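You operate a simulated robot arm through the tools that you are given. There is no shell and no other tool. Be economical: measure what you need, move in short steps, check, and stop when the job is done.

The job below is to be done with a simulated robot arm. You get a single attempt, and the scene is never put back.

Task
Whisk up a batter in the large cream bowl.
Fine: egg from the green mug and milk from the tall jug tipped out on the flour, whisked smooth; mug, jug and whisk back.

The check looks at the end state, three seconds after you hand in, the way a careful person would. Anything else that was tipped, shoved, dropped, spilled or broken makes it a failure.

Robot
A 7-joint arm with a two-finger parallel gripper, fixed in place. Base frame: the origin is at the foot of the arm, x ahead of it, y to its left, z up. Units: mm, degrees, N and s.
With the tool pointing down near the work surface it reaches from about 100 to 760 mm from the base axis. Its first joint turns from -115.0 to 115.0 degrees. Payload 3.91 kg.
The TCP is the grasp point between the finger pads, 30 mm short of the fingertips. In the tool frame z runs along the fingers and y along their closing line. Largest opening 110 mm; finger width 20, thickness 10; the body of the gripper, 48 by 112 mm, starts 55 mm behind the TCP.
Orientation is that of the tool frame in the base frame, as a unit quaternion [x, y, z, w]. With the fingers straight down and closing along the base's y, the tool's x points along the base's -x, its y along +y and its z along -z.

Tools
- The arm moves only by the tool move_arm. Its argument "moves" is a list of rows, each a list of 3 entries, a list of its own where there are three numbers: the shift along the tool's x, y, z in mm, then the turn, a rotation vector about the tool's x, y, z in degrees, then the finger opening in mm, from 0 to 110. In form: [[[tx, ty, tz], [wx, wy, wz], grip], ...]. A call has 1 to 12 rows; each row is the pose to reach, as a shift and turn from the pose commanded when the call began, along the tool's axes at that moment. A row lasts 0.2 s, in which the tool goes at most 50 mm and 8.6 degrees; a call with a longer step from one row to the next is refused whole, and so is a gripper value outside its range. Where a pose cannot be reached the arm comes as near as it can. A force on the tool above 40 N (or 10 N above the force at the start of the call, whichever is more), or a blocked arm, ends the call early, and 0.2 s more pass. The fingers move at their own pace (about 153 mm/s each) and stop on an object; they squeeze with about 36 N. The grip force told is the motor's: it shows also when the fingers shut on nothing. Time passes only in rows, and 0.2 s behind the last, so rows that repeat a pose let the fingers close. It gives the time, the measured TCP pose, the force on the tool (base axes), the opening and the grip force at its end, in the units of the frame above (readings bear some noise).
- Cameras (640 x 400 px; columns grow to the right, rows downward): "scene" is fixed at [399.2, 500.8, 1676.8]; the picture's right is [-0.90, -0.44, 0.00], its down [-0.35, 0.72, -0.60] and it looks along [0.26, -0.54, -0.80] (base axes); focal length 339 px, centre (320, 200). "wrist" rides on the gripper at [-36, 0, -57] in the tool frame; the picture's right is [0.00, -1.00, 0.00], its down [0.97, 0.00, -0.24] and it looks along [0.24, 0.00, 0.97] (tool axes); focal length 218 px, centre (320, 200).
- camera(camera): a new picture of that camera. No time passes.
- raise_lower(by): slides the trunk up (or, below 0, down) by that many mm; the arm rides with it, the base frame stays. It gives what a move gives, with no picture.
- point_at(camera, pixels): for up to 12 pixels [column, row] of the newest picture of that camera ("zoom" is the newest enlarged one), the place [x, y, z] in the base frame of the surface seen there, good to about 2 mm. No time passes.
- enlarge(camera, box): a new picture of the part [left, top, right, bottom] of that camera's present view, enlarged. No time passes.
- finish_job(): hands the job in; it is judged then, once.

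Work in short steps. Measure before you move; look again where a grasp or a placing could have gone wrong, and mend it. You have 80 turns and 54 pictures in all, those below and enlarged ones among them. Open the gripper and draw the arm clear of the work before you hand the job in, unless the task says otherwise; then end with one line.

The tools are called after "Request:" as name(argument=value, ...) on one line, values as JSON. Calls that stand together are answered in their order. move_arm: Moves the arm, as the interface text tells. Its arguments: {"type":"object","properties":{"moves":{"type":"array","items":{"type":"array"}}},"required":["moves"]} The other tools are called the same way: raise_lower (by) slides the trunk up or down; camera (camera) takes a picture; point_at (camera, pixels) gives the place of the surface under pixels of a picture; enlarge (camera, box) takes an enlarged picture of a part of a camera's view; finish_job () hands the job in.

At the start:

```text
t: 0.0
tool_pos: [529.8, -27.0, 1296.3]
tcp_rot: [0.0, 1.0, 0.001, 0.0]
wrist_force: [-0.7, -0.8, 0.6]
width: 110.1
gripper_force: 0.0
trunk travel left (down, up): [-850.0, 140.0]
```

scene: 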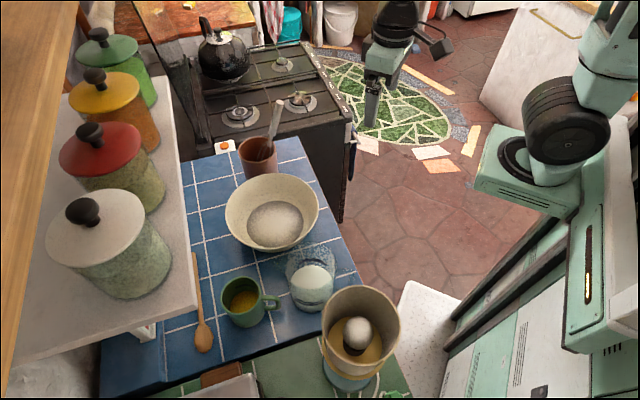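
wrist: 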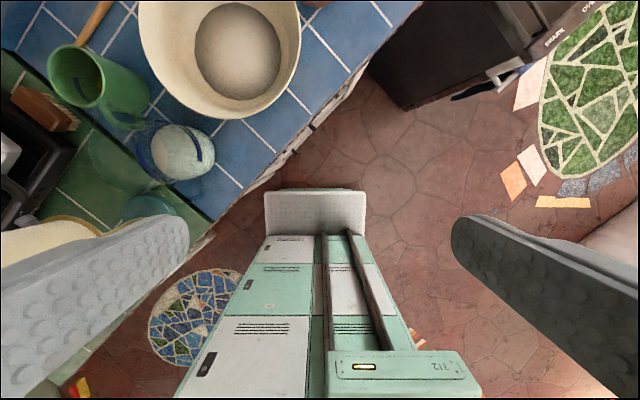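

The scene shows the bowl near (272,212), green mug (247,300), tall jug (glass, about (312,278)), whisk pot (258,155). I'll enlarge for details and measure points.

Request:
enlarge(camera="scene", box=[180, 90, 420, 400])

Request:
point_at(camera="scene", pixels=[[272, 222], [226, 212], [319, 210], [285, 177], [262, 247], [247, 278], [246, 299], [275, 303], [310, 250], [312, 280], [258, 140], [280, 103]])

```text
1.29 times, centred on (300, 245) of scene
```

zoom: 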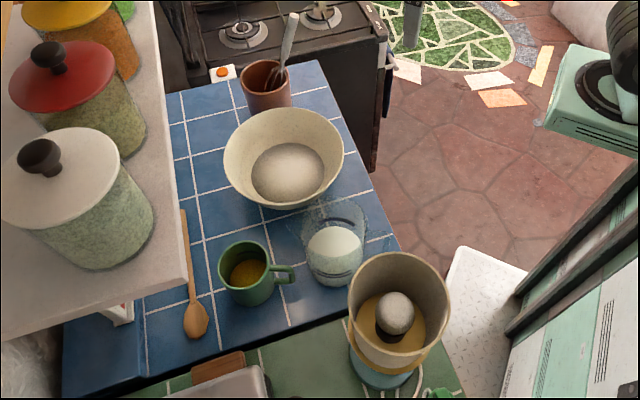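

```text
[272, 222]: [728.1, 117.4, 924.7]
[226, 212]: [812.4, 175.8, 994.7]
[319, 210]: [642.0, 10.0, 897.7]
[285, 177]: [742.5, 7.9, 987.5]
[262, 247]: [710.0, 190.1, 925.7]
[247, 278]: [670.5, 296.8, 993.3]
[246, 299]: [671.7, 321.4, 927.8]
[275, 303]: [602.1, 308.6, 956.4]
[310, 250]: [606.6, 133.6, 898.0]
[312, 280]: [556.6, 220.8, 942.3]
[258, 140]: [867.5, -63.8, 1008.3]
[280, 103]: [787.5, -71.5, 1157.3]
```

The counter is near z=898 and bowl rim near 993. I need finer views of mug, jug and whisk.

Request:
enlarge(camera="scene", box=[210, 90, 330, 180])

Request:
point_at(camera="zoom", pixels=[[370, 80], [345, 190], [325, 290], [300, 330], [156, 264], [240, 350], [350, 330], [235, 232], [200, 350], [315, 350], [392, 80], [372, 190]])

Request:
enlarge(camera="scene", box=[210, 230, 350, 340])

Request:
point_at(camera="zoom", pixels=[[60, 230], [145, 195], [210, 240], [150, 285], [250, 300], [300, 300], [340, 110], [450, 60], [560, 120], [455, 230], [440, 350], [90, 320]])

```text
4.44 times, centred on (270, 135) of scene
```

zoom: 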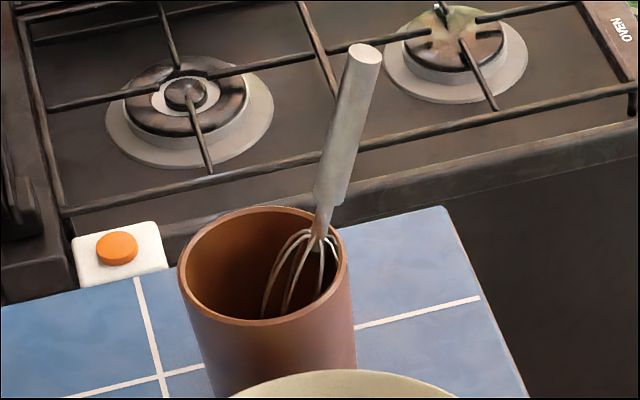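

```text
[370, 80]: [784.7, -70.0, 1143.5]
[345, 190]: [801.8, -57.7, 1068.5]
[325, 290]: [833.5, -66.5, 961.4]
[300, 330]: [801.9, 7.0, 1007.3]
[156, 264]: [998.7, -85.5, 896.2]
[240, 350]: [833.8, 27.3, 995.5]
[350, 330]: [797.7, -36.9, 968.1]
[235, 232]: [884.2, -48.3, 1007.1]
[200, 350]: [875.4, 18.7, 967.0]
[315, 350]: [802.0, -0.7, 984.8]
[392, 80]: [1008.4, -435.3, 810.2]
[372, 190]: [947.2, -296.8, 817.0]
```

```text
3.64 times, centred on (280, 285) of scene
```

zoom: 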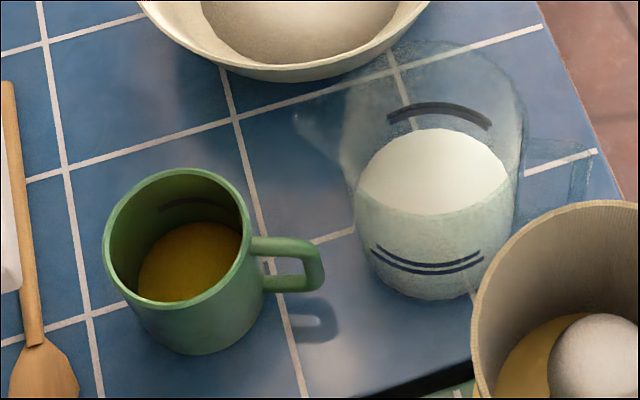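

```text
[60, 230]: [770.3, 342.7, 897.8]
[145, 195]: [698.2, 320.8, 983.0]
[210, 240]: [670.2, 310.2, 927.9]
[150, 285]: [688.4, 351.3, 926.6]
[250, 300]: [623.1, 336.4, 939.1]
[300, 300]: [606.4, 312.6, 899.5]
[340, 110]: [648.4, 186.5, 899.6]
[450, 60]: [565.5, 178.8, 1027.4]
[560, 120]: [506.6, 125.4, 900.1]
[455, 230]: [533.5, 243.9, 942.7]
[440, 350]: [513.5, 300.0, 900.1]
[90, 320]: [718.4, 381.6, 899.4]
```

The jug is glass with a faint handle; I need a better view. I'll pitch the tool to look forward and shift left, and measure the shelf edge first.

Request:
move_arm(moves=[[[0, 20, 0], [0, -8, 0], 110], [[0, 60, 0], [0, -16, 0], 110], [[0, 100, 0], [0, -24, 0], 110], [[0, 140, 0], [0, -32, 0], 110], [[0, 180, 0], [0, -36, 0], 110]])

Request:
camera(camera="wrist")

Request:
camera(camera="scene")

Request:
point_at(camera="scene", pixels=[[192, 300], [188, 240], [182, 170], [100, 330], [360, 310], [390, 320], [330, 360], [360, 290], [205, 340], [140, 240], [150, 335], [320, 325]])

```text
t: 1.2
tool_pos: [527.4, 150.7, 1292.2]
tcp_rot: [-0.001, 0.951, 0.001, 0.31]
wrist_force: [-0.4, 0.0, 0.1]
width: 110.0
gripper_force: 0.0
trunk travel left (down, up): [-850.0, 140.0]
```

```text
48 pictures are left
```

wrist: 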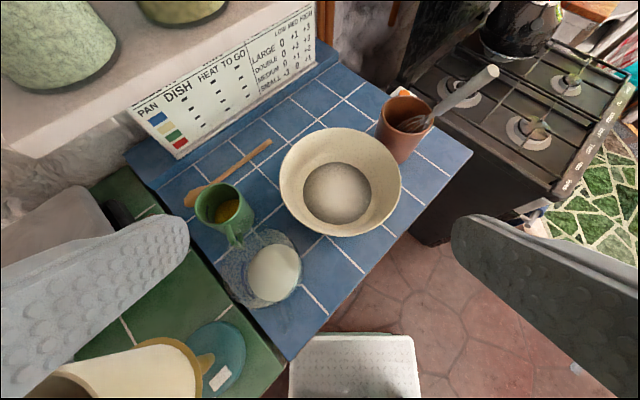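

```text
47 pictures are left
```

scene: 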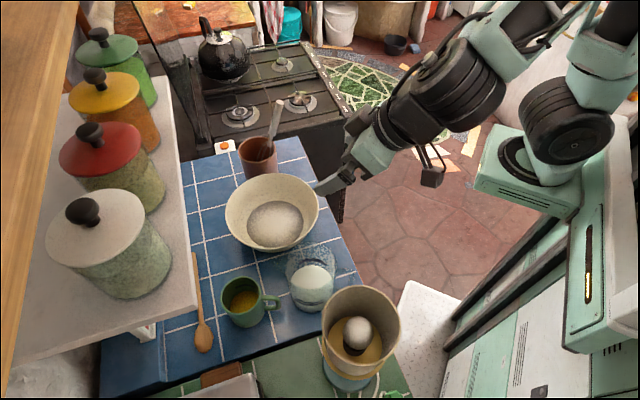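

```text
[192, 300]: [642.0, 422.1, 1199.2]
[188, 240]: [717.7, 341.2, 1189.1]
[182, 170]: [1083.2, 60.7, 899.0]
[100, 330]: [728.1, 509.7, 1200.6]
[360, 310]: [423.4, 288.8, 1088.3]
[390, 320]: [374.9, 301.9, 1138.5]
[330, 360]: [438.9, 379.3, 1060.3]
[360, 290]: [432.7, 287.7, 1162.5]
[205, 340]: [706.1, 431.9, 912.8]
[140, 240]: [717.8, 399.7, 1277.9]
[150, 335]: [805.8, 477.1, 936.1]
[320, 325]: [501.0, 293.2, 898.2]
```

Shelf edge runs roughly x+y≈1060 at z≈1190; grinder at about (420,300). Now zoom the wrist view on mug and jug.

Request:
enlarge(camera="wrist", box=[170, 120, 350, 320])

Request:
point_at(camera="wrist", pixels=[[225, 187], [198, 205], [237, 235], [226, 225], [233, 208], [270, 272], [248, 265], [292, 240], [230, 300], [283, 185], [400, 190], [340, 130]])

```text
2.00 times, centred on (260, 220) of wrist
```

zoom: 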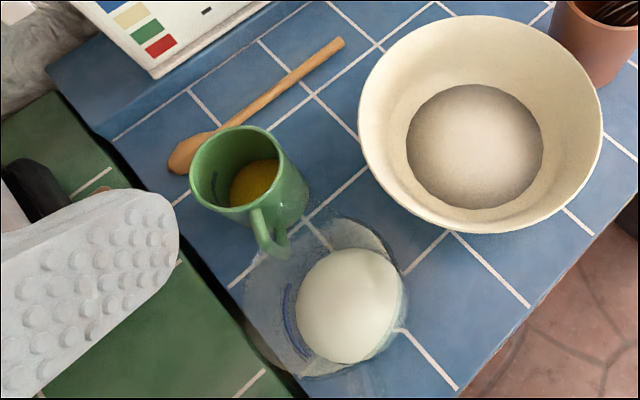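

```text
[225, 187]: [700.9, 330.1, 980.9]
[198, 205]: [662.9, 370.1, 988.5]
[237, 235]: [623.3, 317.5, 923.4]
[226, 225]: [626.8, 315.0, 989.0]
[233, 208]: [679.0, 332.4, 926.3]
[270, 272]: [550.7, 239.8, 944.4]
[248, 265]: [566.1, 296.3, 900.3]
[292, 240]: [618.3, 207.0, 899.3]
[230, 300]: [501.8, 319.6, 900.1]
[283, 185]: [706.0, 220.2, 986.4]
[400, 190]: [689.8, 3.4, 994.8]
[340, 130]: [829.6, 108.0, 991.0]
```

Mug centre ≈(664,326), rim z≈989. Now a tight zoom on jug and on mug handle.

Request:
enlarge(camera="scene", box=[270, 235, 350, 320])

Request:
enlarge(camera="wrist", box=[210, 190, 320, 320])

```text
4.71 times, centred on (310, 278) of scene
```

zoom: 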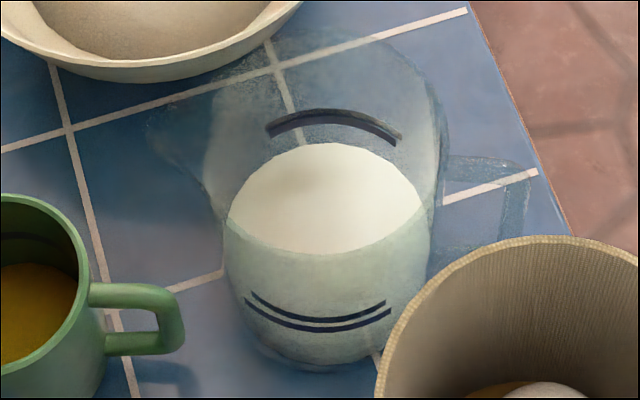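

```text
3.08 times, centred on (265, 255) of wrist
```

zoom: 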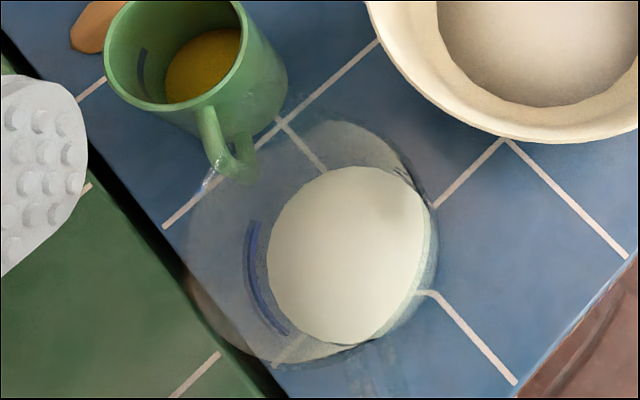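

In the zoomed scene view the jug handle is at right (≈(350,277) in scene px), spout at left; mug handle at (270–278,297–309). I measure those.

Request:
point_at(camera="scene", pixels=[[312.1, 260], [310, 303.5], [351.4, 273.8], [350.3, 281], [344, 269.5], [333.8, 254.6], [275, 262], [307.9, 313], [269.7, 297.5], [277.5, 303.5], [269.7, 308.8], [310, 270]])

Request:
point_at(camera="zoom", pixels=[[207, 130], [220, 165], [240, 160], [250, 250], [275, 315], [350, 200], [300, 280], [400, 280], [360, 375], [395, 160], [350, 345], [203, 112]])

```text
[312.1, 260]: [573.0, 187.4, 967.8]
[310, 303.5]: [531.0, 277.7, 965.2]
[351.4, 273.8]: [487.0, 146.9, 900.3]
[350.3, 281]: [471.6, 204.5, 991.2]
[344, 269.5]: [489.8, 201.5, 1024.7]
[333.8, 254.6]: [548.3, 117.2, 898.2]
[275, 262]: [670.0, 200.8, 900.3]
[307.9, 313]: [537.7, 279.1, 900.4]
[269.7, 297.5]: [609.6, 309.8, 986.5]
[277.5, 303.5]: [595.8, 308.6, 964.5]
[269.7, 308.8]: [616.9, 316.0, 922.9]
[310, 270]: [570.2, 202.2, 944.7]
```

```text
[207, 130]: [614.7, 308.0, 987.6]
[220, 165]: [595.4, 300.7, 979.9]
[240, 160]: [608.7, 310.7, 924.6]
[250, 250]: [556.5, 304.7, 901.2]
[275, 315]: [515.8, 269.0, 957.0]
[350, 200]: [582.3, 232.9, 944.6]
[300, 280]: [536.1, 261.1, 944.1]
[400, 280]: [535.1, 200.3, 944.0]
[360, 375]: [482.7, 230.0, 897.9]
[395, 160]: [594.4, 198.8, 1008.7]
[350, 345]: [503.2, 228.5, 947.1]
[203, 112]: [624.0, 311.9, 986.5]
```

I notice a bracket hanging off the gripper at scene (432,178); I need its place relative to the tool, and check jug rim height and shelf underside.

Request:
enlarge(camera="scene", box=[310, 60, 480, 200])

Request:
point_at(camera="scene", pixels=[[432, 178], [441, 165], [437, 150], [421, 155], [385, 140], [375, 165], [340, 180], [410, 110], [430, 90], [350, 130], [194, 310], [194, 318]])

```text
2.86 times, centred on (395, 130) of scene
```

zoom: 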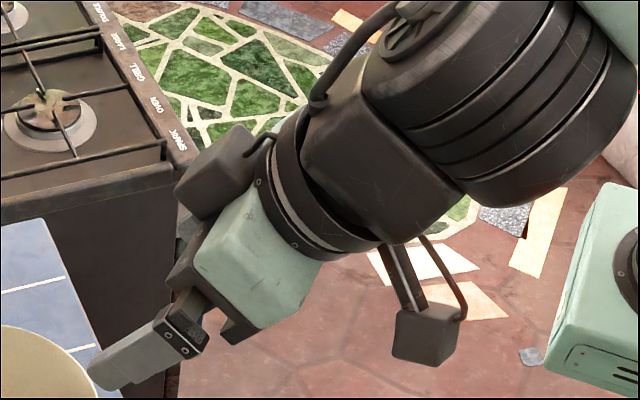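

```text
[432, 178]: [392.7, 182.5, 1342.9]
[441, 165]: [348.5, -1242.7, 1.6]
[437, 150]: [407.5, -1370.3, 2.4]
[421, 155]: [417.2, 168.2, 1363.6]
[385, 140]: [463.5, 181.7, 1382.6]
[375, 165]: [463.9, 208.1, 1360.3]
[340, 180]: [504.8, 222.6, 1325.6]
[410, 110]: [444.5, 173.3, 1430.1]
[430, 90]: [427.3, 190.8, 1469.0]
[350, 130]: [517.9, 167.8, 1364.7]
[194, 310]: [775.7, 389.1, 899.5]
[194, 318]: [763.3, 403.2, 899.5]
```

The bracket sits at tool x≈+79, z≈−120. The jug may flare at its rim, so I need a lower side view: I lower the trunk 150, back off and yaw left toward the jug.

Request:
move_arm(moves=[[[10, -17, -8], [-4.9, 0, -6.7], 110], [[20, -34, -15], [-9.8, 0, -13.4], 110], [[31, -50, -22], [-14.7, 0, -20.2], 110], [[42, -67, -30], [-19.6, 0, -27], 110], [[52, -84, -38], [-24.5, 0, -33.7], 110], [[62, -100, -45], [-29.4, 0, -40.4], 110], [[62, -100, -45], [-33, 0, -45.4], 110]])

Request:
raise_lower(by=-150)

Request:
move_arm(moves=[[[0, 0, 0], [0, -8, 0], 110], [[0, 0, -20], [0, -16, 0], 110], [[0, 0, -40], [0, -24, 0], 110], [[0, 0, -60], [0, -30, 0], 110]])

Request:
camera(camera="wrist")

```text
t: 2.8
tool_pos: [477.3, 62.3, 1300.8]
tcp_rot: [-0.447, 0.84, 0.146, 0.271]
wrist_force: [0.5, 0.4, -0.9]
width: 109.8
gripper_force: 0.0
out of reach, approached as far as the arm can: row 5, 6, 7
trunk travel left (down, up): [-850.0, 140.0]
```

```text
t: 4.5
tool_pos: [476.7, 62.7, 1150.8]
tcp_rot: [-0.447, 0.84, 0.146, 0.271]
wrist_force: [-1.0, -0.2, 0.3]
width: 110.0
gripper_force: 0.0
trunk travel left (down, up): [-700.0, 290.0]
```

```text
t: 5.5
tool_pos: [538.3, 34.9, 1223.7]
tcp_rot: [-0.396, 0.74, 0.256, 0.479]
wrist_force: [-1.1, 0.3, 0.0]
width: 110.0
gripper_force: 0.1
out of reach, approached as far as the arm can: row 1, 2, 3, 4
trunk travel left (down, up): [-700.0, 290.0]
```

```text
42 pictures are left
```

wrist: 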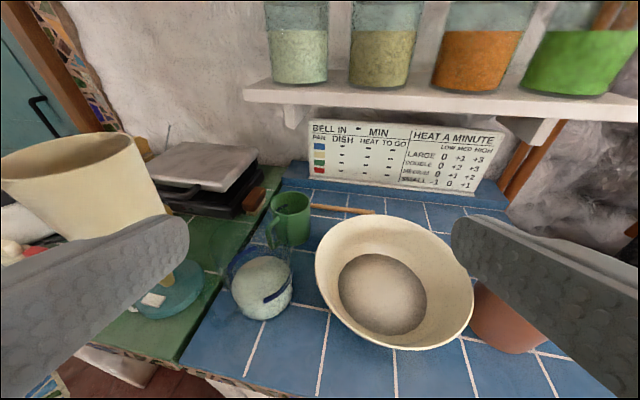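

The arm reports reach limits when folded back, so I want to know where the shoulder sits; I also zoom on the jug in the new wrist view at (262,285).

Request:
enlarge(camera="wrist", box=[215, 185, 325, 330])

Request:
camera(camera="scene")

Request:
point_at(camera="zoom", pixels=[[205, 195], [210, 160], [380, 170], [290, 145], [200, 250], [180, 220], [320, 170], [370, 300], [220, 75], [190, 130], [215, 150], [262, 340]])

```text
2.76 times, centred on (270, 258) of wrist
```

zoom: 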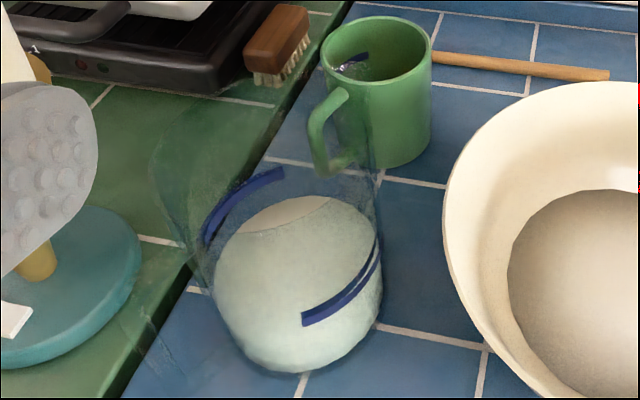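

```text
40 pictures are left
```

scene: 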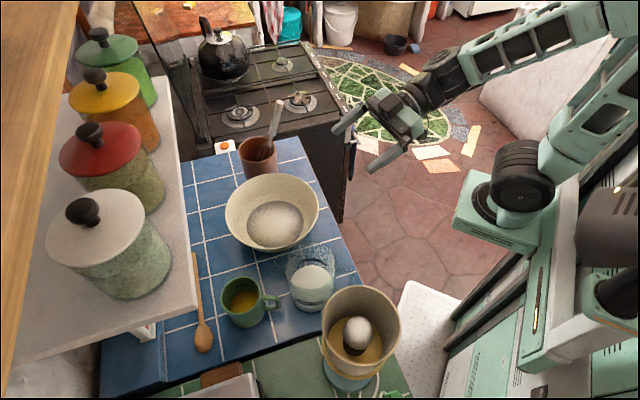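

```text
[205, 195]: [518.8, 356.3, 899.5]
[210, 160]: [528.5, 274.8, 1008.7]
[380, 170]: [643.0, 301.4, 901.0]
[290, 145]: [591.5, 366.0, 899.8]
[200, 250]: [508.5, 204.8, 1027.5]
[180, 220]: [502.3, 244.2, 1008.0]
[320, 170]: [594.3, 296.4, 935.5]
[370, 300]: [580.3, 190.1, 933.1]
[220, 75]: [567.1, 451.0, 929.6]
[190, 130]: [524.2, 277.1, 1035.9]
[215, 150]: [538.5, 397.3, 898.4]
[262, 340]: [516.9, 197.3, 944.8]
```

Jug radius ≈51, centre ≈(552,230), rim ≈1038: body grasp from above just fits. I check shoulder location in scene.

Request:
point_at(camera="scene", pixels=[[520, 180], [495, 210], [560, 150], [610, 100], [600, 40], [500, 55], [450, 75], [425, 95], [395, 105], [545, 215], [615, 15], [400, 120]])

```text
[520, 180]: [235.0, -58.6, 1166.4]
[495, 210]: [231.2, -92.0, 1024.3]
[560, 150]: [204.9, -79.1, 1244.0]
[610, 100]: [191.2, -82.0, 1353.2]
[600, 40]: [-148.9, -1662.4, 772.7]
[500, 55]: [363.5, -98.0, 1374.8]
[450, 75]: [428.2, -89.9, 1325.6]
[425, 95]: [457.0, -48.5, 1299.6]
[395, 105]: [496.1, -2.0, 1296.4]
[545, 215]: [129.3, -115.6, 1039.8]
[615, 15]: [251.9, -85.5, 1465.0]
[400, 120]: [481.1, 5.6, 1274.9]
```

Before planning, I send a null row to see whether the commanded pose equals the measured one.

Request:
move_arm(moves=[[[0, 0, 0], [0, 0, 0], 110]])

```text
t: 6.0
tool_pos: [540.1, 33.7, 1223.5]
tcp_rot: [-0.396, 0.74, 0.257, 0.478]
wrist_force: [-0.1, 0.7, -0.9]
width: 110.0
gripper_force: 0.1
trunk travel left (down, up): [-700.0, 290.0]
```

The commanded pose follows the measured one. Now a dry run of the pour pose: yaw to heading 0 over the bowl at height, then pitch beyond horizontal.

Request:
move_arm(moves=[[[-4, -7.9, 14.9], [6.4, 0, 2.9], 110], [[-7.9, -15.8, 29.8], [12.8, 0, 5.8], 110], [[-11.9, -23.7, 44.6], [19.2, 0, 8.7], 110], [[-15.9, -31.6, 59.5], [25.6, 0, 11.5], 110], [[-19.8, -39.5, 74.4], [32, 0, 14.4], 110], [[-23.8, -47.4, 89.3], [38.5, 0, 17.3], 110], [[-27.7, -55.3, 104.1], [44.9, 0, 20.2], 110], [[-31.7, -63.2, 119], [51.3, 0, 23.1], 110]])

Request:
move_arm(moves=[[[0, 0, 8], [0, -8, 0], 110], [[0, 0, 16], [0, -16, 0], 110], [[0, 0, 24], [0, -24, 0], 110], [[0, 0, 32], [0, -32, 0], 110], [[0, 0, 40], [0, -40, 0], 110], [[0, 0, 45], [0, -48, 0], 110], [[0, 0, 45], [0, -54, 0], 110]])

```text
t: 7.8
tool_pos: [699.7, 25.8, 1257.1]
tcp_rot: [-0.015, 0.852, 0.026, 0.522]
wrist_force: [-0.4, -0.3, 0.0]
width: 110.1
gripper_force: 0.0
out of reach, approached as far as the arm can: row 1, 6, 7, 8
trunk travel left (down, up): [-700.0, 290.0]
```

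```text
t: 9.3
tool_pos: [699.2, -125.2, 1334.3]
tcp_rot: [-0.054, 0.566, 0.06, 0.821]
wrist_force: [0.8, 0.5, -0.4]
width: 110.1
gripper_force: 0.1
out of reach, approached as far as the arm can: row 1, 2, 3, 4, 5, 6, 7
trunk travel left (down, up): [-700.0, 290.0]
```

The pose is not reachable with the shoulder this high; it needs a lower trunk. I back off and un-pitch, then lower the trunk 250 and retry.

Request:
move_arm(moves=[[[-16, 17, -18], [0, 7.5, 0], 110], [[-31, 35, -36], [0, 15, 0], 110], [[-47, 52, -54], [0, 22.5, 0], 110], [[-63, 69, -71], [0, 30, 0], 110], [[-78, 87, -89], [0, 37.5, 0], 110], [[-94, 104, -107], [0, 45, 0], 110]])

Request:
camera(camera="scene")

```text
t: 10.8
tool_pos: [640.3, -44.6, 1288.3]
tcp_rot: [-0.074, 0.822, 0.042, 0.564]
wrist_force: [0.0, 0.5, -0.1]
width: 109.9
gripper_force: 0.0
out of reach, approached as far as the arm can: row 3, 4, 5, 6
trunk travel left (down, up): [-700.0, 290.0]
```

```text
39 pictures are left
```

scene: 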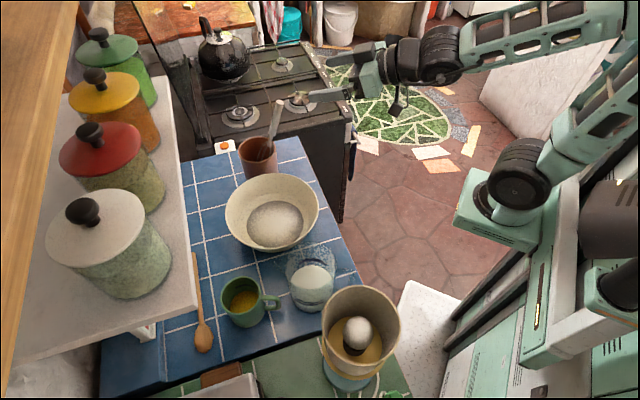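

I lower the trunk 150 more first (TCP stays ≈1138, above all), then test the pose again.

Request:
raise_lower(by=-150)

Request:
move_arm(moves=[[[0, 20, 0], [0, -7, 0], 110], [[0, 40, 0], [0, -14, 0], 110], [[0, 60, 0], [0, -21, 0], 110], [[0, 80, 0], [0, -21, 0], 110], [[0, 100, 0], [0, -21, 0], 110]])

```text
t: 12.5
tool_pos: [646.0, -36.9, 1134.1]
tcp_rot: [-0.074, 0.824, 0.037, 0.561]
wrist_force: [0.3, 0.8, -0.4]
width: 110.3
gripper_force: 0.0
trunk travel left (down, up): [-550.0, 440.0]
```

```text
t: 13.7
tool_pos: [664.1, -48.1, 1147.7]
tcp_rot: [-0.069, 0.707, 0.053, 0.702]
wrist_force: [0.0, 0.3, -0.8]
width: 109.8
gripper_force: 0.0
out of reach, approached as far as the arm can: row 1, 2, 3, 4, 5
trunk travel left (down, up): [-550.0, 440.0]
```

Orientation is reached but the wrist is folded too near the shoulder. I'll raise the tool and lower the trunk in steps to unfold the arm.

Request:
move_arm(moves=[[[-40, 0, 0], [0, 0, 0], 110], [[-80, 0, 0], [0, 0, 0], 110], [[-120, 0, 0], [0, 0, 0], 110], [[-160, 0, 0], [0, 0, 0], 110]])

Request:
raise_lower(by=-150)

Request:
move_arm(moves=[[[-40, 0, 0], [0, 0, 0], 110], [[-40, 40, 0], [0, 0, 0], 110], [[-40, 80, 0], [0, 0, 0], 110], [[-40, 120, 0], [0, 0, 0], 110]])

```text
t: 14.7
tool_pos: [678.4, -40.6, 1312.2]
tcp_rot: [-0.066, 0.706, 0.05, 0.703]
wrist_force: [0.0, -1.1, -0.6]
width: 110.0
gripper_force: 0.0
out of reach, approached as far as the arm can: row 2, 3, 4
trunk travel left (down, up): [-550.0, 440.0]
```

```text
t: 16.4
tool_pos: [679.7, -40.4, 1162.9]
tcp_rot: [-0.067, 0.706, 0.051, 0.703]
wrist_force: [0.7, 0.9, 0.2]
width: 110.0
gripper_force: 0.1
trunk travel left (down, up): [-400.0, 590.0]
```

```text
t: 17.4
tool_pos: [697.1, 54.1, 1215.8]
tcp_rot: [-0.07, 0.708, 0.053, 0.701]
wrist_force: [-0.4, -0.5, -0.3]
width: 110.0
gripper_force: 0.0
out of reach, approached as far as the arm can: row 2, 3, 4
trunk travel left (down, up): [-400.0, 590.0]
```

Better; the limit pushes the tool outward, so going farther out should be fine. I test moving forward and left to the real pour position.

Request:
move_arm(moves=[[[0, 10, 20], [0, 0, 0], 110], [[0, 30, 40], [0, 0, 0], 110], [[10, 50, 50], [0, 0, 0], 110], [[20, 50, 50], [0, -8, 0], 110], [[20, 50, 50], [0, -16, 0], 110]])

Request:
camera(camera="scene")

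```text
t: 18.6
tool_pos: [759.2, 45.0, 1236.3]
tcp_rot: [-0.082, 0.611, 0.074, 0.784]
wrist_force: [-0.1, -0.1, -0.2]
width: 109.7
gripper_force: 0.2
out of reach, approached as far as the arm can: row 2, 3, 4, 5
trunk travel left (down, up): [-400.0, 590.0]
```

```text
38 pictures are left
```

scene: 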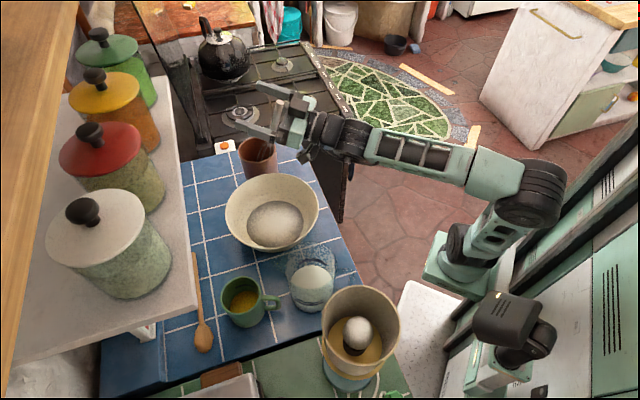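

Still short in y; I check whether this is a joint-speed or a true limit by repeating small y steps.

Request:
move_arm(moves=[[[0, 10, 0], [0, 0, 0], 110], [[0, 20, 0], [0, 0, 0], 110], [[0, 30, 0], [0, 0, 0], 110], [[0, 40, 0], [0, 0, 0], 110], [[0, 40, 0], [0, 0, 0], 110], [[0, 40, 0], [0, 0, 0], 110]])

```text
t: 20.1
tool_pos: [755.2, 67.3, 1250.9]
tcp_rot: [-0.088, 0.615, 0.079, 0.78]
wrist_force: [0.4, 0.0, -0.2]
width: 110.2
gripper_force: 0.1
out of reach, approached as far as the arm can: row 1, 2, 3, 4, 5, 6
trunk travel left (down, up): [-400.0, 590.0]
```

I measure the current joint places: shoulder px (462,245), elbow (540,190), wrist (340,140).

Request:
point_at(camera="scene", pixels=[[455, 245], [475, 250], [450, 280], [500, 225], [540, 190], [520, 200], [450, 160], [380, 145], [340, 140], [315, 130], [490, 290], [430, 270]])

```text
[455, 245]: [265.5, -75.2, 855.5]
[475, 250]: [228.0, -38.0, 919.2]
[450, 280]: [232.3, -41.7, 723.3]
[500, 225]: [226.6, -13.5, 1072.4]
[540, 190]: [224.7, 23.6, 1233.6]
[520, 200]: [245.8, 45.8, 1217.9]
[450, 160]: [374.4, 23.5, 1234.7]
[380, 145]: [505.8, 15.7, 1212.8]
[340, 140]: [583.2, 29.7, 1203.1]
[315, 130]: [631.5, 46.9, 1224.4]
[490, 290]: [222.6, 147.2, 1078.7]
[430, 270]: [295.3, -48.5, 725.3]
```

Diagnosis: with a level forearm and level tool the wrist is straight (singular). I'll instead pour with heading ≈50° off the forearm. First un-pitch 60°.

Request:
move_arm(moves=[[[0, 0, -10], [0, 8, 0], 110], [[0, 0, -20], [0, 16, 0], 110], [[0, 0, -30], [0, 24, 0], 110], [[0, 0, -40], [0, 32, 0], 110], [[0, 0, -50], [0, 40, 0], 110], [[0, 0, -60], [0, 48, 0], 110], [[0, 0, -60], [0, 56, 0], 110], [[0, 0, -60], [0, 64, 0], 110]])

```text
t: 21.9
tool_pos: [700.5, -156.9, 1231.3]
tcp_rot: [0.072, 0.915, -0.049, 0.394]
wrist_force: [0.7, -7.8, -0.1]
width: 110.0
gripper_force: 0.1
out of reach, approached as far as the arm can: row 6, 7, 8
trunk travel left (down, up): [-400.0, 590.0]
```

It swung to y=-157 and shows a -7.8 N side force; I look.

Request:
camera(camera="scene")

Request:
camera(camera="wrist")

```text
37 pictures are left
```

scene: 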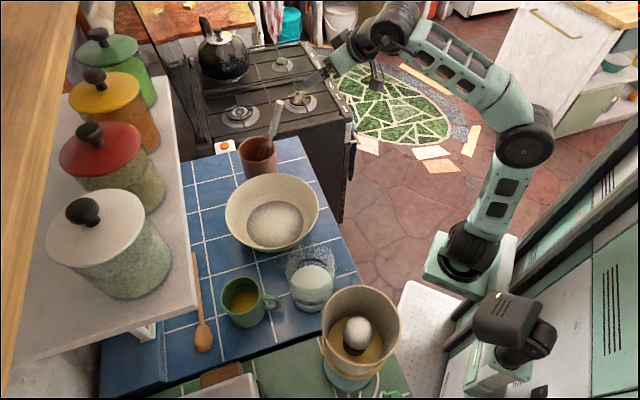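

```text
36 pictures are left
```

wrist: 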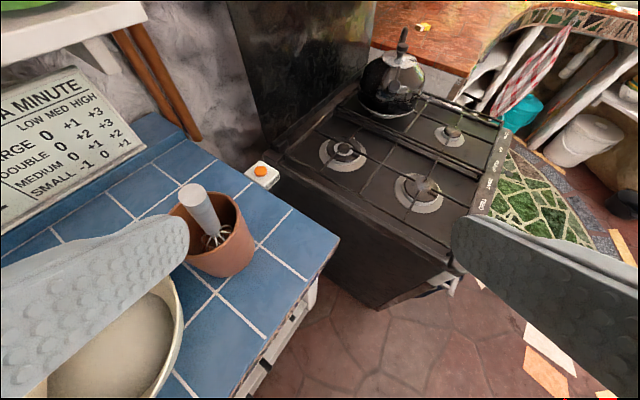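

No contact visible; it was a posture swing. Now I yaw to heading 50° while returning toward the bowl's right side at height.

Request:
move_arm(moves=[[[9, 16, -9], [-5.4, 0, -5.1], 110], [[17, 32, -18], [-10.7, 0, -10.1], 110], [[26, 47, -27], [-16.1, 0, -15.2], 110], [[35, 63, -37], [-21.5, 0, -20.3], 110], [[43, 79, -46], [-26.8, 0, -25.3], 110], [[52, 95, -55], [-32.2, 0, -30.4], 110], [[60, 110, -64], [-37.5, 0, -35.4], 110], [[69, 126, -73], [-42.9, 0, -40.5], 110]])

```text
t: 23.6
tool_pos: [434.5, 219.1, 1219.2]
tcp_rot: [-0.497, 0.778, 0.199, 0.33]
wrist_force: [-0.8, -0.3, 0.4]
width: 110.2
gripper_force: 0.1
out of reach, approached as far as the arm can: row 4, 5, 6, 7, 8
trunk travel left (down, up): [-400.0, 590.0]
```

The solver wandered to (434,219). I'll return to a tool-down posture clear of the grinder, like the start posture, before yawing.

Request:
move_arm(moves=[[[4, -26, -18], [0, 0, 0], 110], [[8, -51, -37], [0, 7.5, 0], 110], [[12, -77, -55], [0, 15, 0], 110], [[15, -103, -73], [0, 22.5, 0], 110], [[19, -128, -92], [0, 30, 0], 110], [[23, -154, -110], [0, 38, 0], 110], [[23, -154, -110], [0, 46, 0], 110]])

Request:
camera(camera="scene")

```text
t: 25.2
tool_pos: [377.9, 79.3, 1178.8]
tcp_rot: [-0.526, 0.849, -0.021, 0.033]
wrist_force: [-1.1, -0.7, -0.4]
width: 109.8
gripper_force: 0.1
out of reach, approached as far as the arm can: row 1, 2, 3, 4, 5, 6, 7
trunk travel left (down, up): [-400.0, 590.0]
```

```text
35 pictures are left
```

scene: 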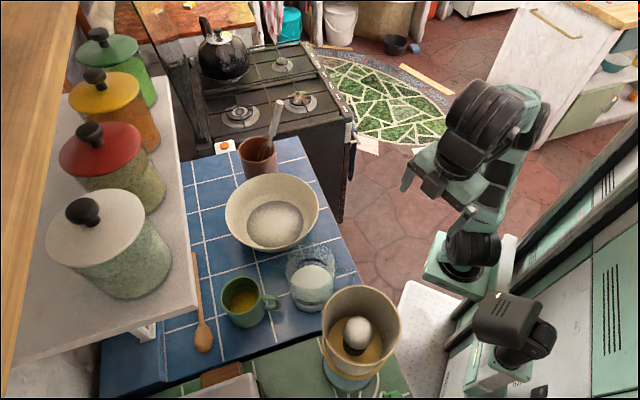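

The pan axis is near (220,-90) with the shoulder now too low: high tool-down poses exceed the outer reach. I raise the trunk 140 and move tool-down to over the bowl's near side.

Request:
raise_lower(by=140)

Request:
move_arm(moves=[[[-20, -25, 15], [0, 0, 0], 110], [[-25, -55, 30], [0, 0, 0], 110], [[-35, -85, 45], [0, 0, 0], 110], [[-40, -115, 60], [0, 0, 0], 110], [[-45, -145, 75], [0, 0, 0], 110], [[-50, -175, 90], [0, 0, 0], 110]])

```text
t: 26.9
tool_pos: [378.6, 80.2, 1318.5]
tcp_rot: [-0.526, 0.849, -0.021, 0.034]
wrist_force: [-0.5, -0.7, 0.2]
width: 110.0
gripper_force: 0.0
trunk travel left (down, up): [-540.0, 450.0]
```

```text
t: 28.3
tool_pos: [398.0, 105.8, 1259.4]
tcp_rot: [-0.523, 0.851, -0.021, 0.036]
wrist_force: [-0.1, -0.4, 0.6]
width: 109.9
gripper_force: 0.0
out of reach, approached as far as the arm can: row 1, 2, 3, 4, 5, 6
trunk travel left (down, up): [-540.0, 450.0]
```

Even the first small step was limited, so some joint is at its stop; I unwind the heading back to 0 in place.

Request:
move_arm(moves=[[[0, 0, 0], [0, 0, 8], 110], [[0, 0, 0], [0, 0, 16], 110], [[0, 0, 0], [0, 0, 24], 110], [[0, 0, 0], [0, 0, 32], 110], [[0, 0, 0], [0, 0, 40], 110], [[0, 0, 0], [0, 0, 48], 110], [[0, 0, 0], [0, 0, 56], 110], [[0, 0, 0], [0, 0, 63], 110]])

Request:
camera(camera="scene")

```text
t: 30.1
tool_pos: [403.1, 105.9, 1257.7]
tcp_rot: [-0.004, 0.999, 0.001, 0.041]
wrist_force: [-0.6, 0.0, -1.1]
width: 110.2
gripper_force: 0.1
trunk travel left (down, up): [-540.0, 450.0]
```

```text
34 pictures are left
```

scene: 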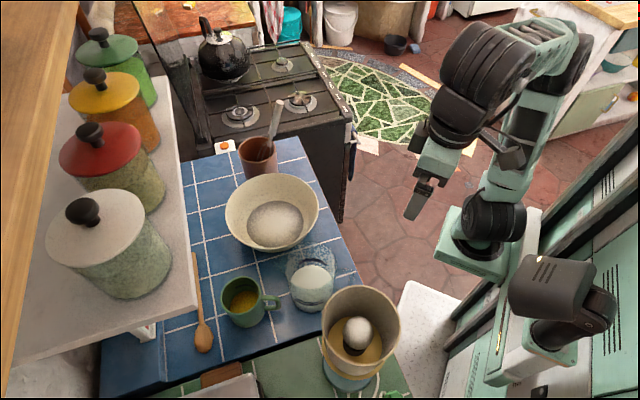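

Unwinding worked freely. Now forward from here to over the bowl's right-near side.

Request:
move_arm(moves=[[[-40, -10, 0], [0, 0, 0], 110], [[-80, -20, 0], [0, 0, 0], 110], [[-120, -30, 0], [0, 0, 0], 110], [[-160, -40, 0], [0, 0, 0], 110]])

```text
t: 31.1
tool_pos: [530.5, 41.4, 1258.3]
tcp_rot: [-0.007, 0.999, 0.001, 0.041]
wrist_force: [-0.8, -0.2, 0.1]
width: 109.8
gripper_force: 0.1
out of reach, approached as far as the arm can: row 2, 3, 4
trunk travel left (down, up): [-540.0, 450.0]
```

So it is an outer height limit: with this trunk I must stay lower. I descend to z≈1140 over the near-right of the bowl, then yaw to 50° and check it tracks.

Request:
move_arm(moves=[[[-20, 4, 25], [0, 0, 0], 110], [[-40, 8, 51], [0, 0, 0], 110], [[-60, 12, 76], [0, 0, 0], 110], [[-80, 16, 101], [0, 0, 0], 110], [[-101, 20, 127], [0, 0, 0], 110], [[-101, 20, 127], [-0.7, 0, -8.3], 110], [[-101, 20, 127], [-1.4, 0, -16.6], 110], [[-101, 20, 127], [-2, 0, -24.9], 110], [[-101, 20, 127], [-2.7, 0, -33.2], 110], [[-101, 20, 127], [-3.4, 0, -41.5], 110], [[-101, 20, 127], [-4.1, 0, -49.8], 110]])

```text
t: 33.5
tool_pos: [499.6, 87.9, 1126.5]
tcp_rot: [-0.413, 0.91, 0.009, 0.043]
wrist_force: [0.7, -0.1, -0.3]
width: 110.0
gripper_force: 0.0
out of reach, approached as far as the arm can: row 1, 2, 3, 4, 5, 6, 7, 8, 9, 10, 11
trunk travel left (down, up): [-540.0, 450.0]
```

It moved backward instead, so the arm is in a bad posture branch. Let me look at it.

Request:
camera(camera="scene")

Request:
point_at(camera="scene", pixels=[[470, 220], [490, 215], [470, 250], [500, 170], [520, 120], [530, 90], [480, 60], [450, 110], [430, 150], [410, 190], [545, 60], [510, 30]])

```text
33 pictures are left
```

scene: 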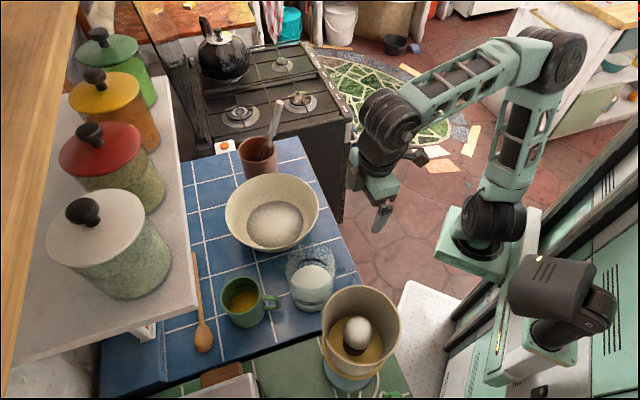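

```text
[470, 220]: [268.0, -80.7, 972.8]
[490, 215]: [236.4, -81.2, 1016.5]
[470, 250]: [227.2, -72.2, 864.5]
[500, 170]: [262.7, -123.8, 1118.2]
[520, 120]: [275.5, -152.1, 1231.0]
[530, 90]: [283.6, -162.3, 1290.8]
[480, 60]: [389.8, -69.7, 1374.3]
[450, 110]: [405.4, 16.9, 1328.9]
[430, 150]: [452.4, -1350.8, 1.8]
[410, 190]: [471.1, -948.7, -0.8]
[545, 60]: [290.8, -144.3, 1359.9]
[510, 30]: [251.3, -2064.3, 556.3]
```

Posture looks normal elbow-up. I test small pure translations: forward in base +x, at the present heading.

Request:
move_arm(moves=[[[-7, -9, 0], [0, 0, 0], 110], [[-14, -18, 0], [0, 0, 0], 110], [[-21, -27, 0], [0, 0, 0], 110], [[-28, -36, 0], [0, 0, 0], 110], [[-35, -45, 0], [0, 0, 0], 110], [[-42, -54, 0], [0, 0, 0], 110], [[-49, -63, 0], [0, 0, 0], 110], [[-56, -72, 0], [0, 0, 0], 110]])

```text
t: 35.3
tool_pos: [490.3, 95.7, 1129.9]
tcp_rot: [-0.422, 0.905, 0.013, 0.039]
wrist_force: [-0.7, -0.5, 0.1]
width: 110.1
gripper_force: 0.1
out of reach, approached as far as the arm can: row 1, 2, 3, 4, 5, 6, 7, 8
trunk travel left (down, up): [-540.0, 450.0]
```

Likely joint 1 has run to its 115° stop with the upper arm leaning sideways. I pull the tool in close to the base and unwind the heading so the elbow leans back in plane, then extend again.

Request:
move_arm(moves=[[[10, 12, 0], [0, 0, 8], 110], [[22, 14, 0], [0, 0, 16], 110], [[34, 16, 0], [0, 0, 24], 110], [[46, 18, 0], [0, 0, 32], 110], [[60, 20, 0], [0, 0, 40], 110], [[80, 22, 0], [0, 0, 46], 110], [[100, 24, 0], [0, 0, 50], 110], [[120, 26, 0], [0, 0, 50], 110], [[140, 28, 0], [0, 0, 50], 110], [[155, 28, 0], [0, 0, 50], 110]])

Request:
camera(camera="scene")

```text
t: 37.5
tool_pos: [461.9, 98.6, 1074.3]
tcp_rot: [-0.005, 0.999, 0.026, 0.03]
wrist_force: [0.0, -0.8, 0.3]
width: 110.0
gripper_force: 0.0
out of reach, approached as far as the arm can: row 1, 2, 3, 4, 5, 6, 7, 8, 9, 10
trunk travel left (down, up): [-540.0, 450.0]
```

```text
32 pictures are left
```

scene: 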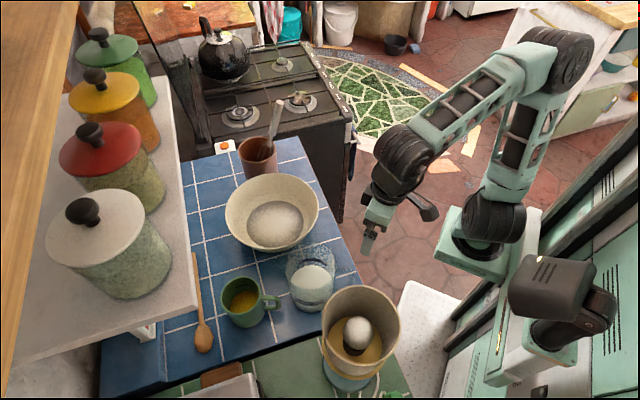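

Stuck both in and out at left; I test whether motion toward -y is free (target (520,-60,1100)).

Request:
move_arm(moves=[[[-6, -16, -3], [0, 0, 0], 110], [[-12, -32, -6], [0, 0, 0], 110], [[-18, -48, -9], [0, 0, 0], 110], [[-24, -64, -12], [0, 0, 0], 110], [[-30, -80, -15], [0, 0, 0], 110], [[-36, -96, -18], [0, 0, 0], 110], [[-42, -112, -21], [0, 0, 0], 110], [[-48, -128, -24], [0, 0, 0], 110], [[-58, -160, -27], [0, 0, 0], 110]])

```text
t: 39.5
tool_pos: [557.9, -57.4, 1081.4]
tcp_rot: [-0.005, 0.999, 0.015, 0.029]
wrist_force: [0.3, 0.4, -0.8]
width: 110.0
gripper_force: 0.0
out of reach, approached as far as the arm can: row 1, 2, 3, 4, 5, 6, 7, 8, 9
trunk travel left (down, up): [-540.0, 450.0]
```

Motion to -y is freer. I enlarge the shoulder to see which way joint 1 is turned.

Request:
enlarge(camera="scene", box=[330, 0, 640, 300])

Request:
point_at(camera="zoom", pixels=[[340, 300], [370, 290], [330, 340], [400, 200], [430, 120], [460, 60], [380, 90], [300, 110], [240, 130], [210, 150], [200, 200], [480, 80]])

```text
1.33 times, centred on (485, 150) of scene
```

zoom: 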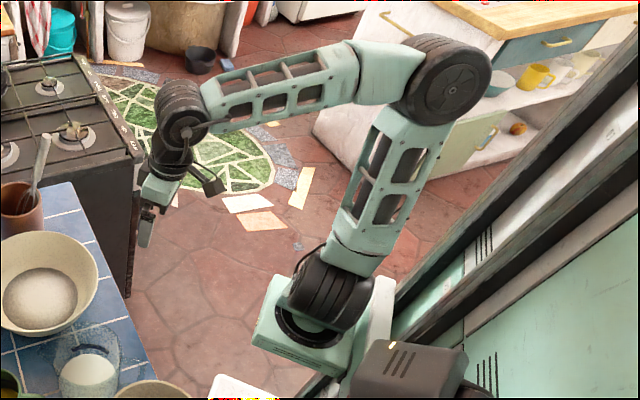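

```text
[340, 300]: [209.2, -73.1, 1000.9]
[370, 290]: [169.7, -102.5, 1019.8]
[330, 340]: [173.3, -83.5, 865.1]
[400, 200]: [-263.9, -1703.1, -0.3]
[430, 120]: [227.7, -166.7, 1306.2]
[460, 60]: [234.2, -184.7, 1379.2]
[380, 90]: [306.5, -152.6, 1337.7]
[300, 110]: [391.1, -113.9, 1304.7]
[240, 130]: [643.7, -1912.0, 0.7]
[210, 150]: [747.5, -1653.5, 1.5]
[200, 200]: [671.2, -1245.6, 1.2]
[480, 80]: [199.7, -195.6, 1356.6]
```

The shoulder drum axis suggests joint 1 sits at its stop. I rotate the whole hand rigidly about the pan axis to the right (free floor area, z≈1080 above the stove) to unload joint 1.

Request:
move_arm(moves=[[[-2, -43, 0], [0, 0, 7.5], 110], [[2, -87, 0], [0, 0, 15], 110], [[12, -129, 0], [0, 0, 22.5], 110], [[28, -171, 0], [0, 0, 30], 110], [[48, -209, 0], [0, 0, 37.5], 110], [[74, -245, 0], [0, 0, 45], 110], [[104, -277, 0], [0, 0, 52.5], 110], [[137, -305, 0], [0, 0, 60], 110]])

Request:
enlarge(camera="scene", box=[330, 0, 640, 300])

```text
t: 41.3
tool_pos: [439.8, -381.1, 1037.9]
tcp_rot: [0.495, 0.869, 0.017, 0.002]
wrist_force: [-0.6, 0.0, -0.7]
width: 110.0
gripper_force: 0.0
out of reach, approached as far as the arm can: row 1, 2, 3, 4, 5, 6, 7, 8
trunk travel left (down, up): [-540.0, 450.0]
```

```text
1.33 times, centred on (485, 150) of scene
```

zoom: 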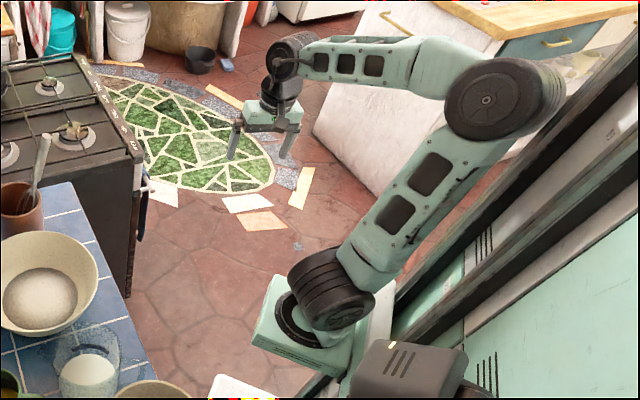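

The upper arm now leans straight back, joint 1 is off its stop. I extend back to the front-right of the bowl while unwinding heading.

Request:
move_arm(moves=[[[13, 32, 0], [0, 0, -6], 110], [[27, 65, 0], [0, 0, -12], 110], [[40, 97, 0], [0, 0, -18], 110], [[54, 130, 0], [0, 0, -24], 110], [[67, 162, 0], [0, 0, -30], 110], [[81, 194, 0], [0, 0, -36], 110], [[94, 227, 0], [0, 0, -42], 110], [[108, 259, 0], [0, 0, -48], 110], [[121, 292, 0], [0, 0, -54], 110], [[135, 324, 0], [0, 0, -60], 110]])

Request:
enlarge(camera="scene", box=[330, 0, 640, 300])

```text
t: 43.5
tool_pos: [634.3, -108.8, 1069.4]
tcp_rot: [-0.006, 0.999, 0.028, 0.028]
wrist_force: [-0.4, 0.7, -0.6]
width: 110.2
gripper_force: 0.1
out of reach, approached as far as the arm can: row 1, 2, 3, 4, 5, 6, 7, 10
trunk travel left (down, up): [-540.0, 450.0]
```

```text
1.33 times, centred on (485, 150) of scene
```

zoom: 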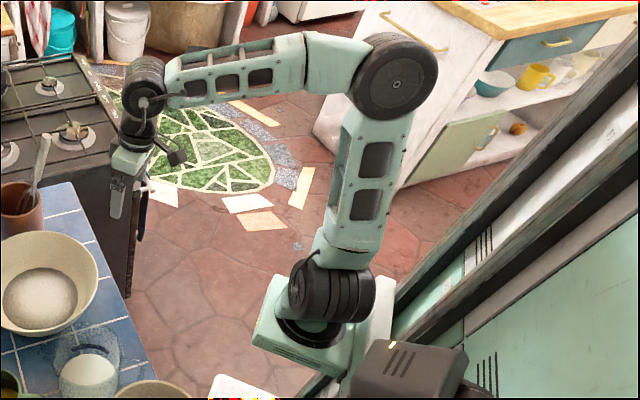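

Tracking was good at the end. Now I test the leftward motion toward the bowl, slowly, keeping heading 0 and z≈1100.

Request:
move_arm(moves=[[[-5, 20, -5], [0, 0, 0], 110], [[-10, 40, -10], [0, 0, 0], 110], [[-15, 60, -15], [0, 0, 0], 110], [[-20, 80, -20], [0, 0, 0], 110], [[-25, 100, -25], [0, 0, 0], 110], [[-30, 120, -30], [0, 0, 0], 110], [[-35, 140, -30], [0, 0, 0], 110], [[-40, 160, -30], [0, 0, 0], 110], [[-45, 180, -30], [0, 0, 0], 110]])

```text
t: 45.5
tool_pos: [585.7, 0.4, 1113.0]
tcp_rot: [-0.005, 0.999, 0.032, 0.026]
wrist_force: [0.4, -0.1, 0.3]
width: 110.0
gripper_force: 0.0
out of reach, approached as far as the arm can: row 1, 2, 3, 4, 5, 6, 7, 8, 9
trunk travel left (down, up): [-540.0, 450.0]
```

This fits joint 1 pinned at its stop with the elbow leaning right. I swing right again to free it, then extend straight outward there (over the stove, z≈1080) so the upper arm passes vertical, before swinging left.

Request:
move_arm(moves=[[[8, -40, 5], [0, 0, 6], 110], [[18, -80, 10], [0, 0, 12], 110], [[30, -120, 15], [0, 0, 18], 110], [[44, -160, 20], [0, 0, 24], 110], [[58, -200, 25], [0, 0, 30], 110], [[74, -240, 30], [0, 0, 36], 110], [[92, -280, 35], [0, 0, 42], 110], [[110, -318, 40], [0, 0, 48], 110], [[128, -352, 45], [0, 0, 54], 110], [[146, -385, 50], [0, 0, 60], 110]])

Request:
move_arm(moves=[[[-25, 20, 0], [0, 0, 0], 110], [[-50, 40, 0], [0, 0, 0], 110], [[-75, 60, 0], [0, 0, 0], 110], [[-100, 80, 0], [0, 0, 0], 110], [[-125, 100, 0], [0, 0, 0], 110], [[-150, 120, 0], [0, 0, 0], 110], [[-170, 140, 0], [0, 0, 0], 110], [[-190, 160, 0], [0, 0, 0], 110], [[-190, 160, 0], [0, 0, 0], 110]])

Request:
enlarge(camera="scene", box=[210, 0, 640, 300])

```text
t: 47.7
tool_pos: [456.2, -387.0, 1027.9]
tcp_rot: [0.496, 0.868, 0.023, 0.004]
wrist_force: [0.7, -0.3, 0.4]
width: 110.1
gripper_force: 0.0
out of reach, approached as far as the arm can: row 2, 3, 4, 5, 6, 7, 8, 9, 10
trunk travel left (down, up): [-540.0, 450.0]
```

```text
t: 49.7
tool_pos: [577.0, -385.4, 1055.3]
tcp_rot: [0.496, 0.868, 0.004, 0.02]
wrist_force: [0.8, -0.3, 0.4]
width: 109.9
gripper_force: 0.1
out of reach, approached as far as the arm can: row 1, 2, 3, 4, 5, 6, 7, 8, 9
trunk travel left (down, up): [-540.0, 450.0]
```

```text
1.33 times, centred on (425, 150) of scene
```

zoom: 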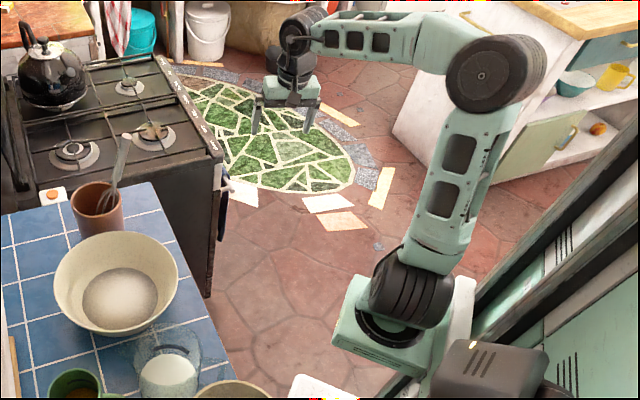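

I check free space at the right for a further swing: pixels around (539,97).

Request:
point_at(camera="scene", pixels=[[500, 110], [520, 60], [560, 130], [600, 90], [620, 150], [490, 60], [600, 20], [560, 165], [445, 265], [435, 280], [460, 215], [500, 60]])

```text
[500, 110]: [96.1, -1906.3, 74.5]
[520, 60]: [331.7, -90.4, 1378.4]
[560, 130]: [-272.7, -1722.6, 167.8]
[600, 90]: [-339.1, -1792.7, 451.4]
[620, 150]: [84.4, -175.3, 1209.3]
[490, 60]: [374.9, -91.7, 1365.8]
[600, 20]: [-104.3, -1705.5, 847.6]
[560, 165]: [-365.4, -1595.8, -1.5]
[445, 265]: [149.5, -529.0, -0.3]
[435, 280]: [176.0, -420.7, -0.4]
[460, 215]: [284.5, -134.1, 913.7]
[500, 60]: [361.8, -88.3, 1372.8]
```

The right side is open. I swing the hand further right as a rigid rotation about the pan axis, with longer arm, so joint 1 takes most of it.

Request:
move_arm(moves=[[[-13, -46, 0], [0, 0, 6], 110], [[-22, -93, 0], [0, 0, 12], 110], [[-25, -142, 0], [0, 0, 18], 110], [[-24, -190, 0], [0, 0, 24], 110], [[-18, -237, 0], [0, 0, 30], 110], [[-6, -284, 0], [0, 0, 36], 110], [[9, -329, 0], [0, 0, 42], 110], [[30, -373, 0], [0, 0, 48], 110]])

Request:
enlarge(camera="scene", box=[330, 0, 640, 300])

```text
t: 51.5
tool_pos: [254.5, -557.0, 1036.2]
tcp_rot: [0.801, 0.599, 0.007, 0.009]
wrist_force: [-0.4, -0.1, -0.7]
width: 110.1
gripper_force: 0.0
out of reach, approached as far as the arm can: row 8
trunk travel left (down, up): [-540.0, 450.0]
```

```text
1.33 times, centred on (485, 150) of scene
```

zoom: 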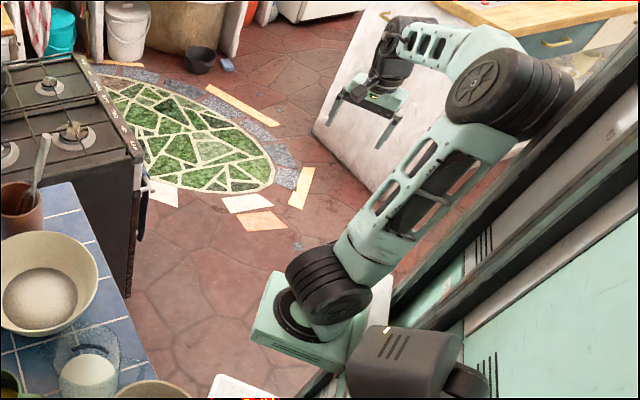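

I measure elbow and shoulder to establish the lean direction.

Request:
point_at(camera="zoom", pixels=[[490, 85], [530, 80], [470, 110], [325, 280], [350, 300], [300, 290], [440, 170], [380, 220], [420, 40], [390, 60], [300, 320], [270, 330]])

```text
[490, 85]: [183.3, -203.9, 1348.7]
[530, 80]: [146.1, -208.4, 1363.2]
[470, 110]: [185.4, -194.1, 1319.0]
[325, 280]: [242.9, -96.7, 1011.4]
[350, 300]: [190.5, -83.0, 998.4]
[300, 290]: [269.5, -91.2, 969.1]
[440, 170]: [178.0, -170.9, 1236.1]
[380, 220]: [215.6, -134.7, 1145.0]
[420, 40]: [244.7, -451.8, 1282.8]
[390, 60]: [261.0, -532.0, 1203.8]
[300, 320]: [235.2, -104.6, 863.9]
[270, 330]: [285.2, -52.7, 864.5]
```

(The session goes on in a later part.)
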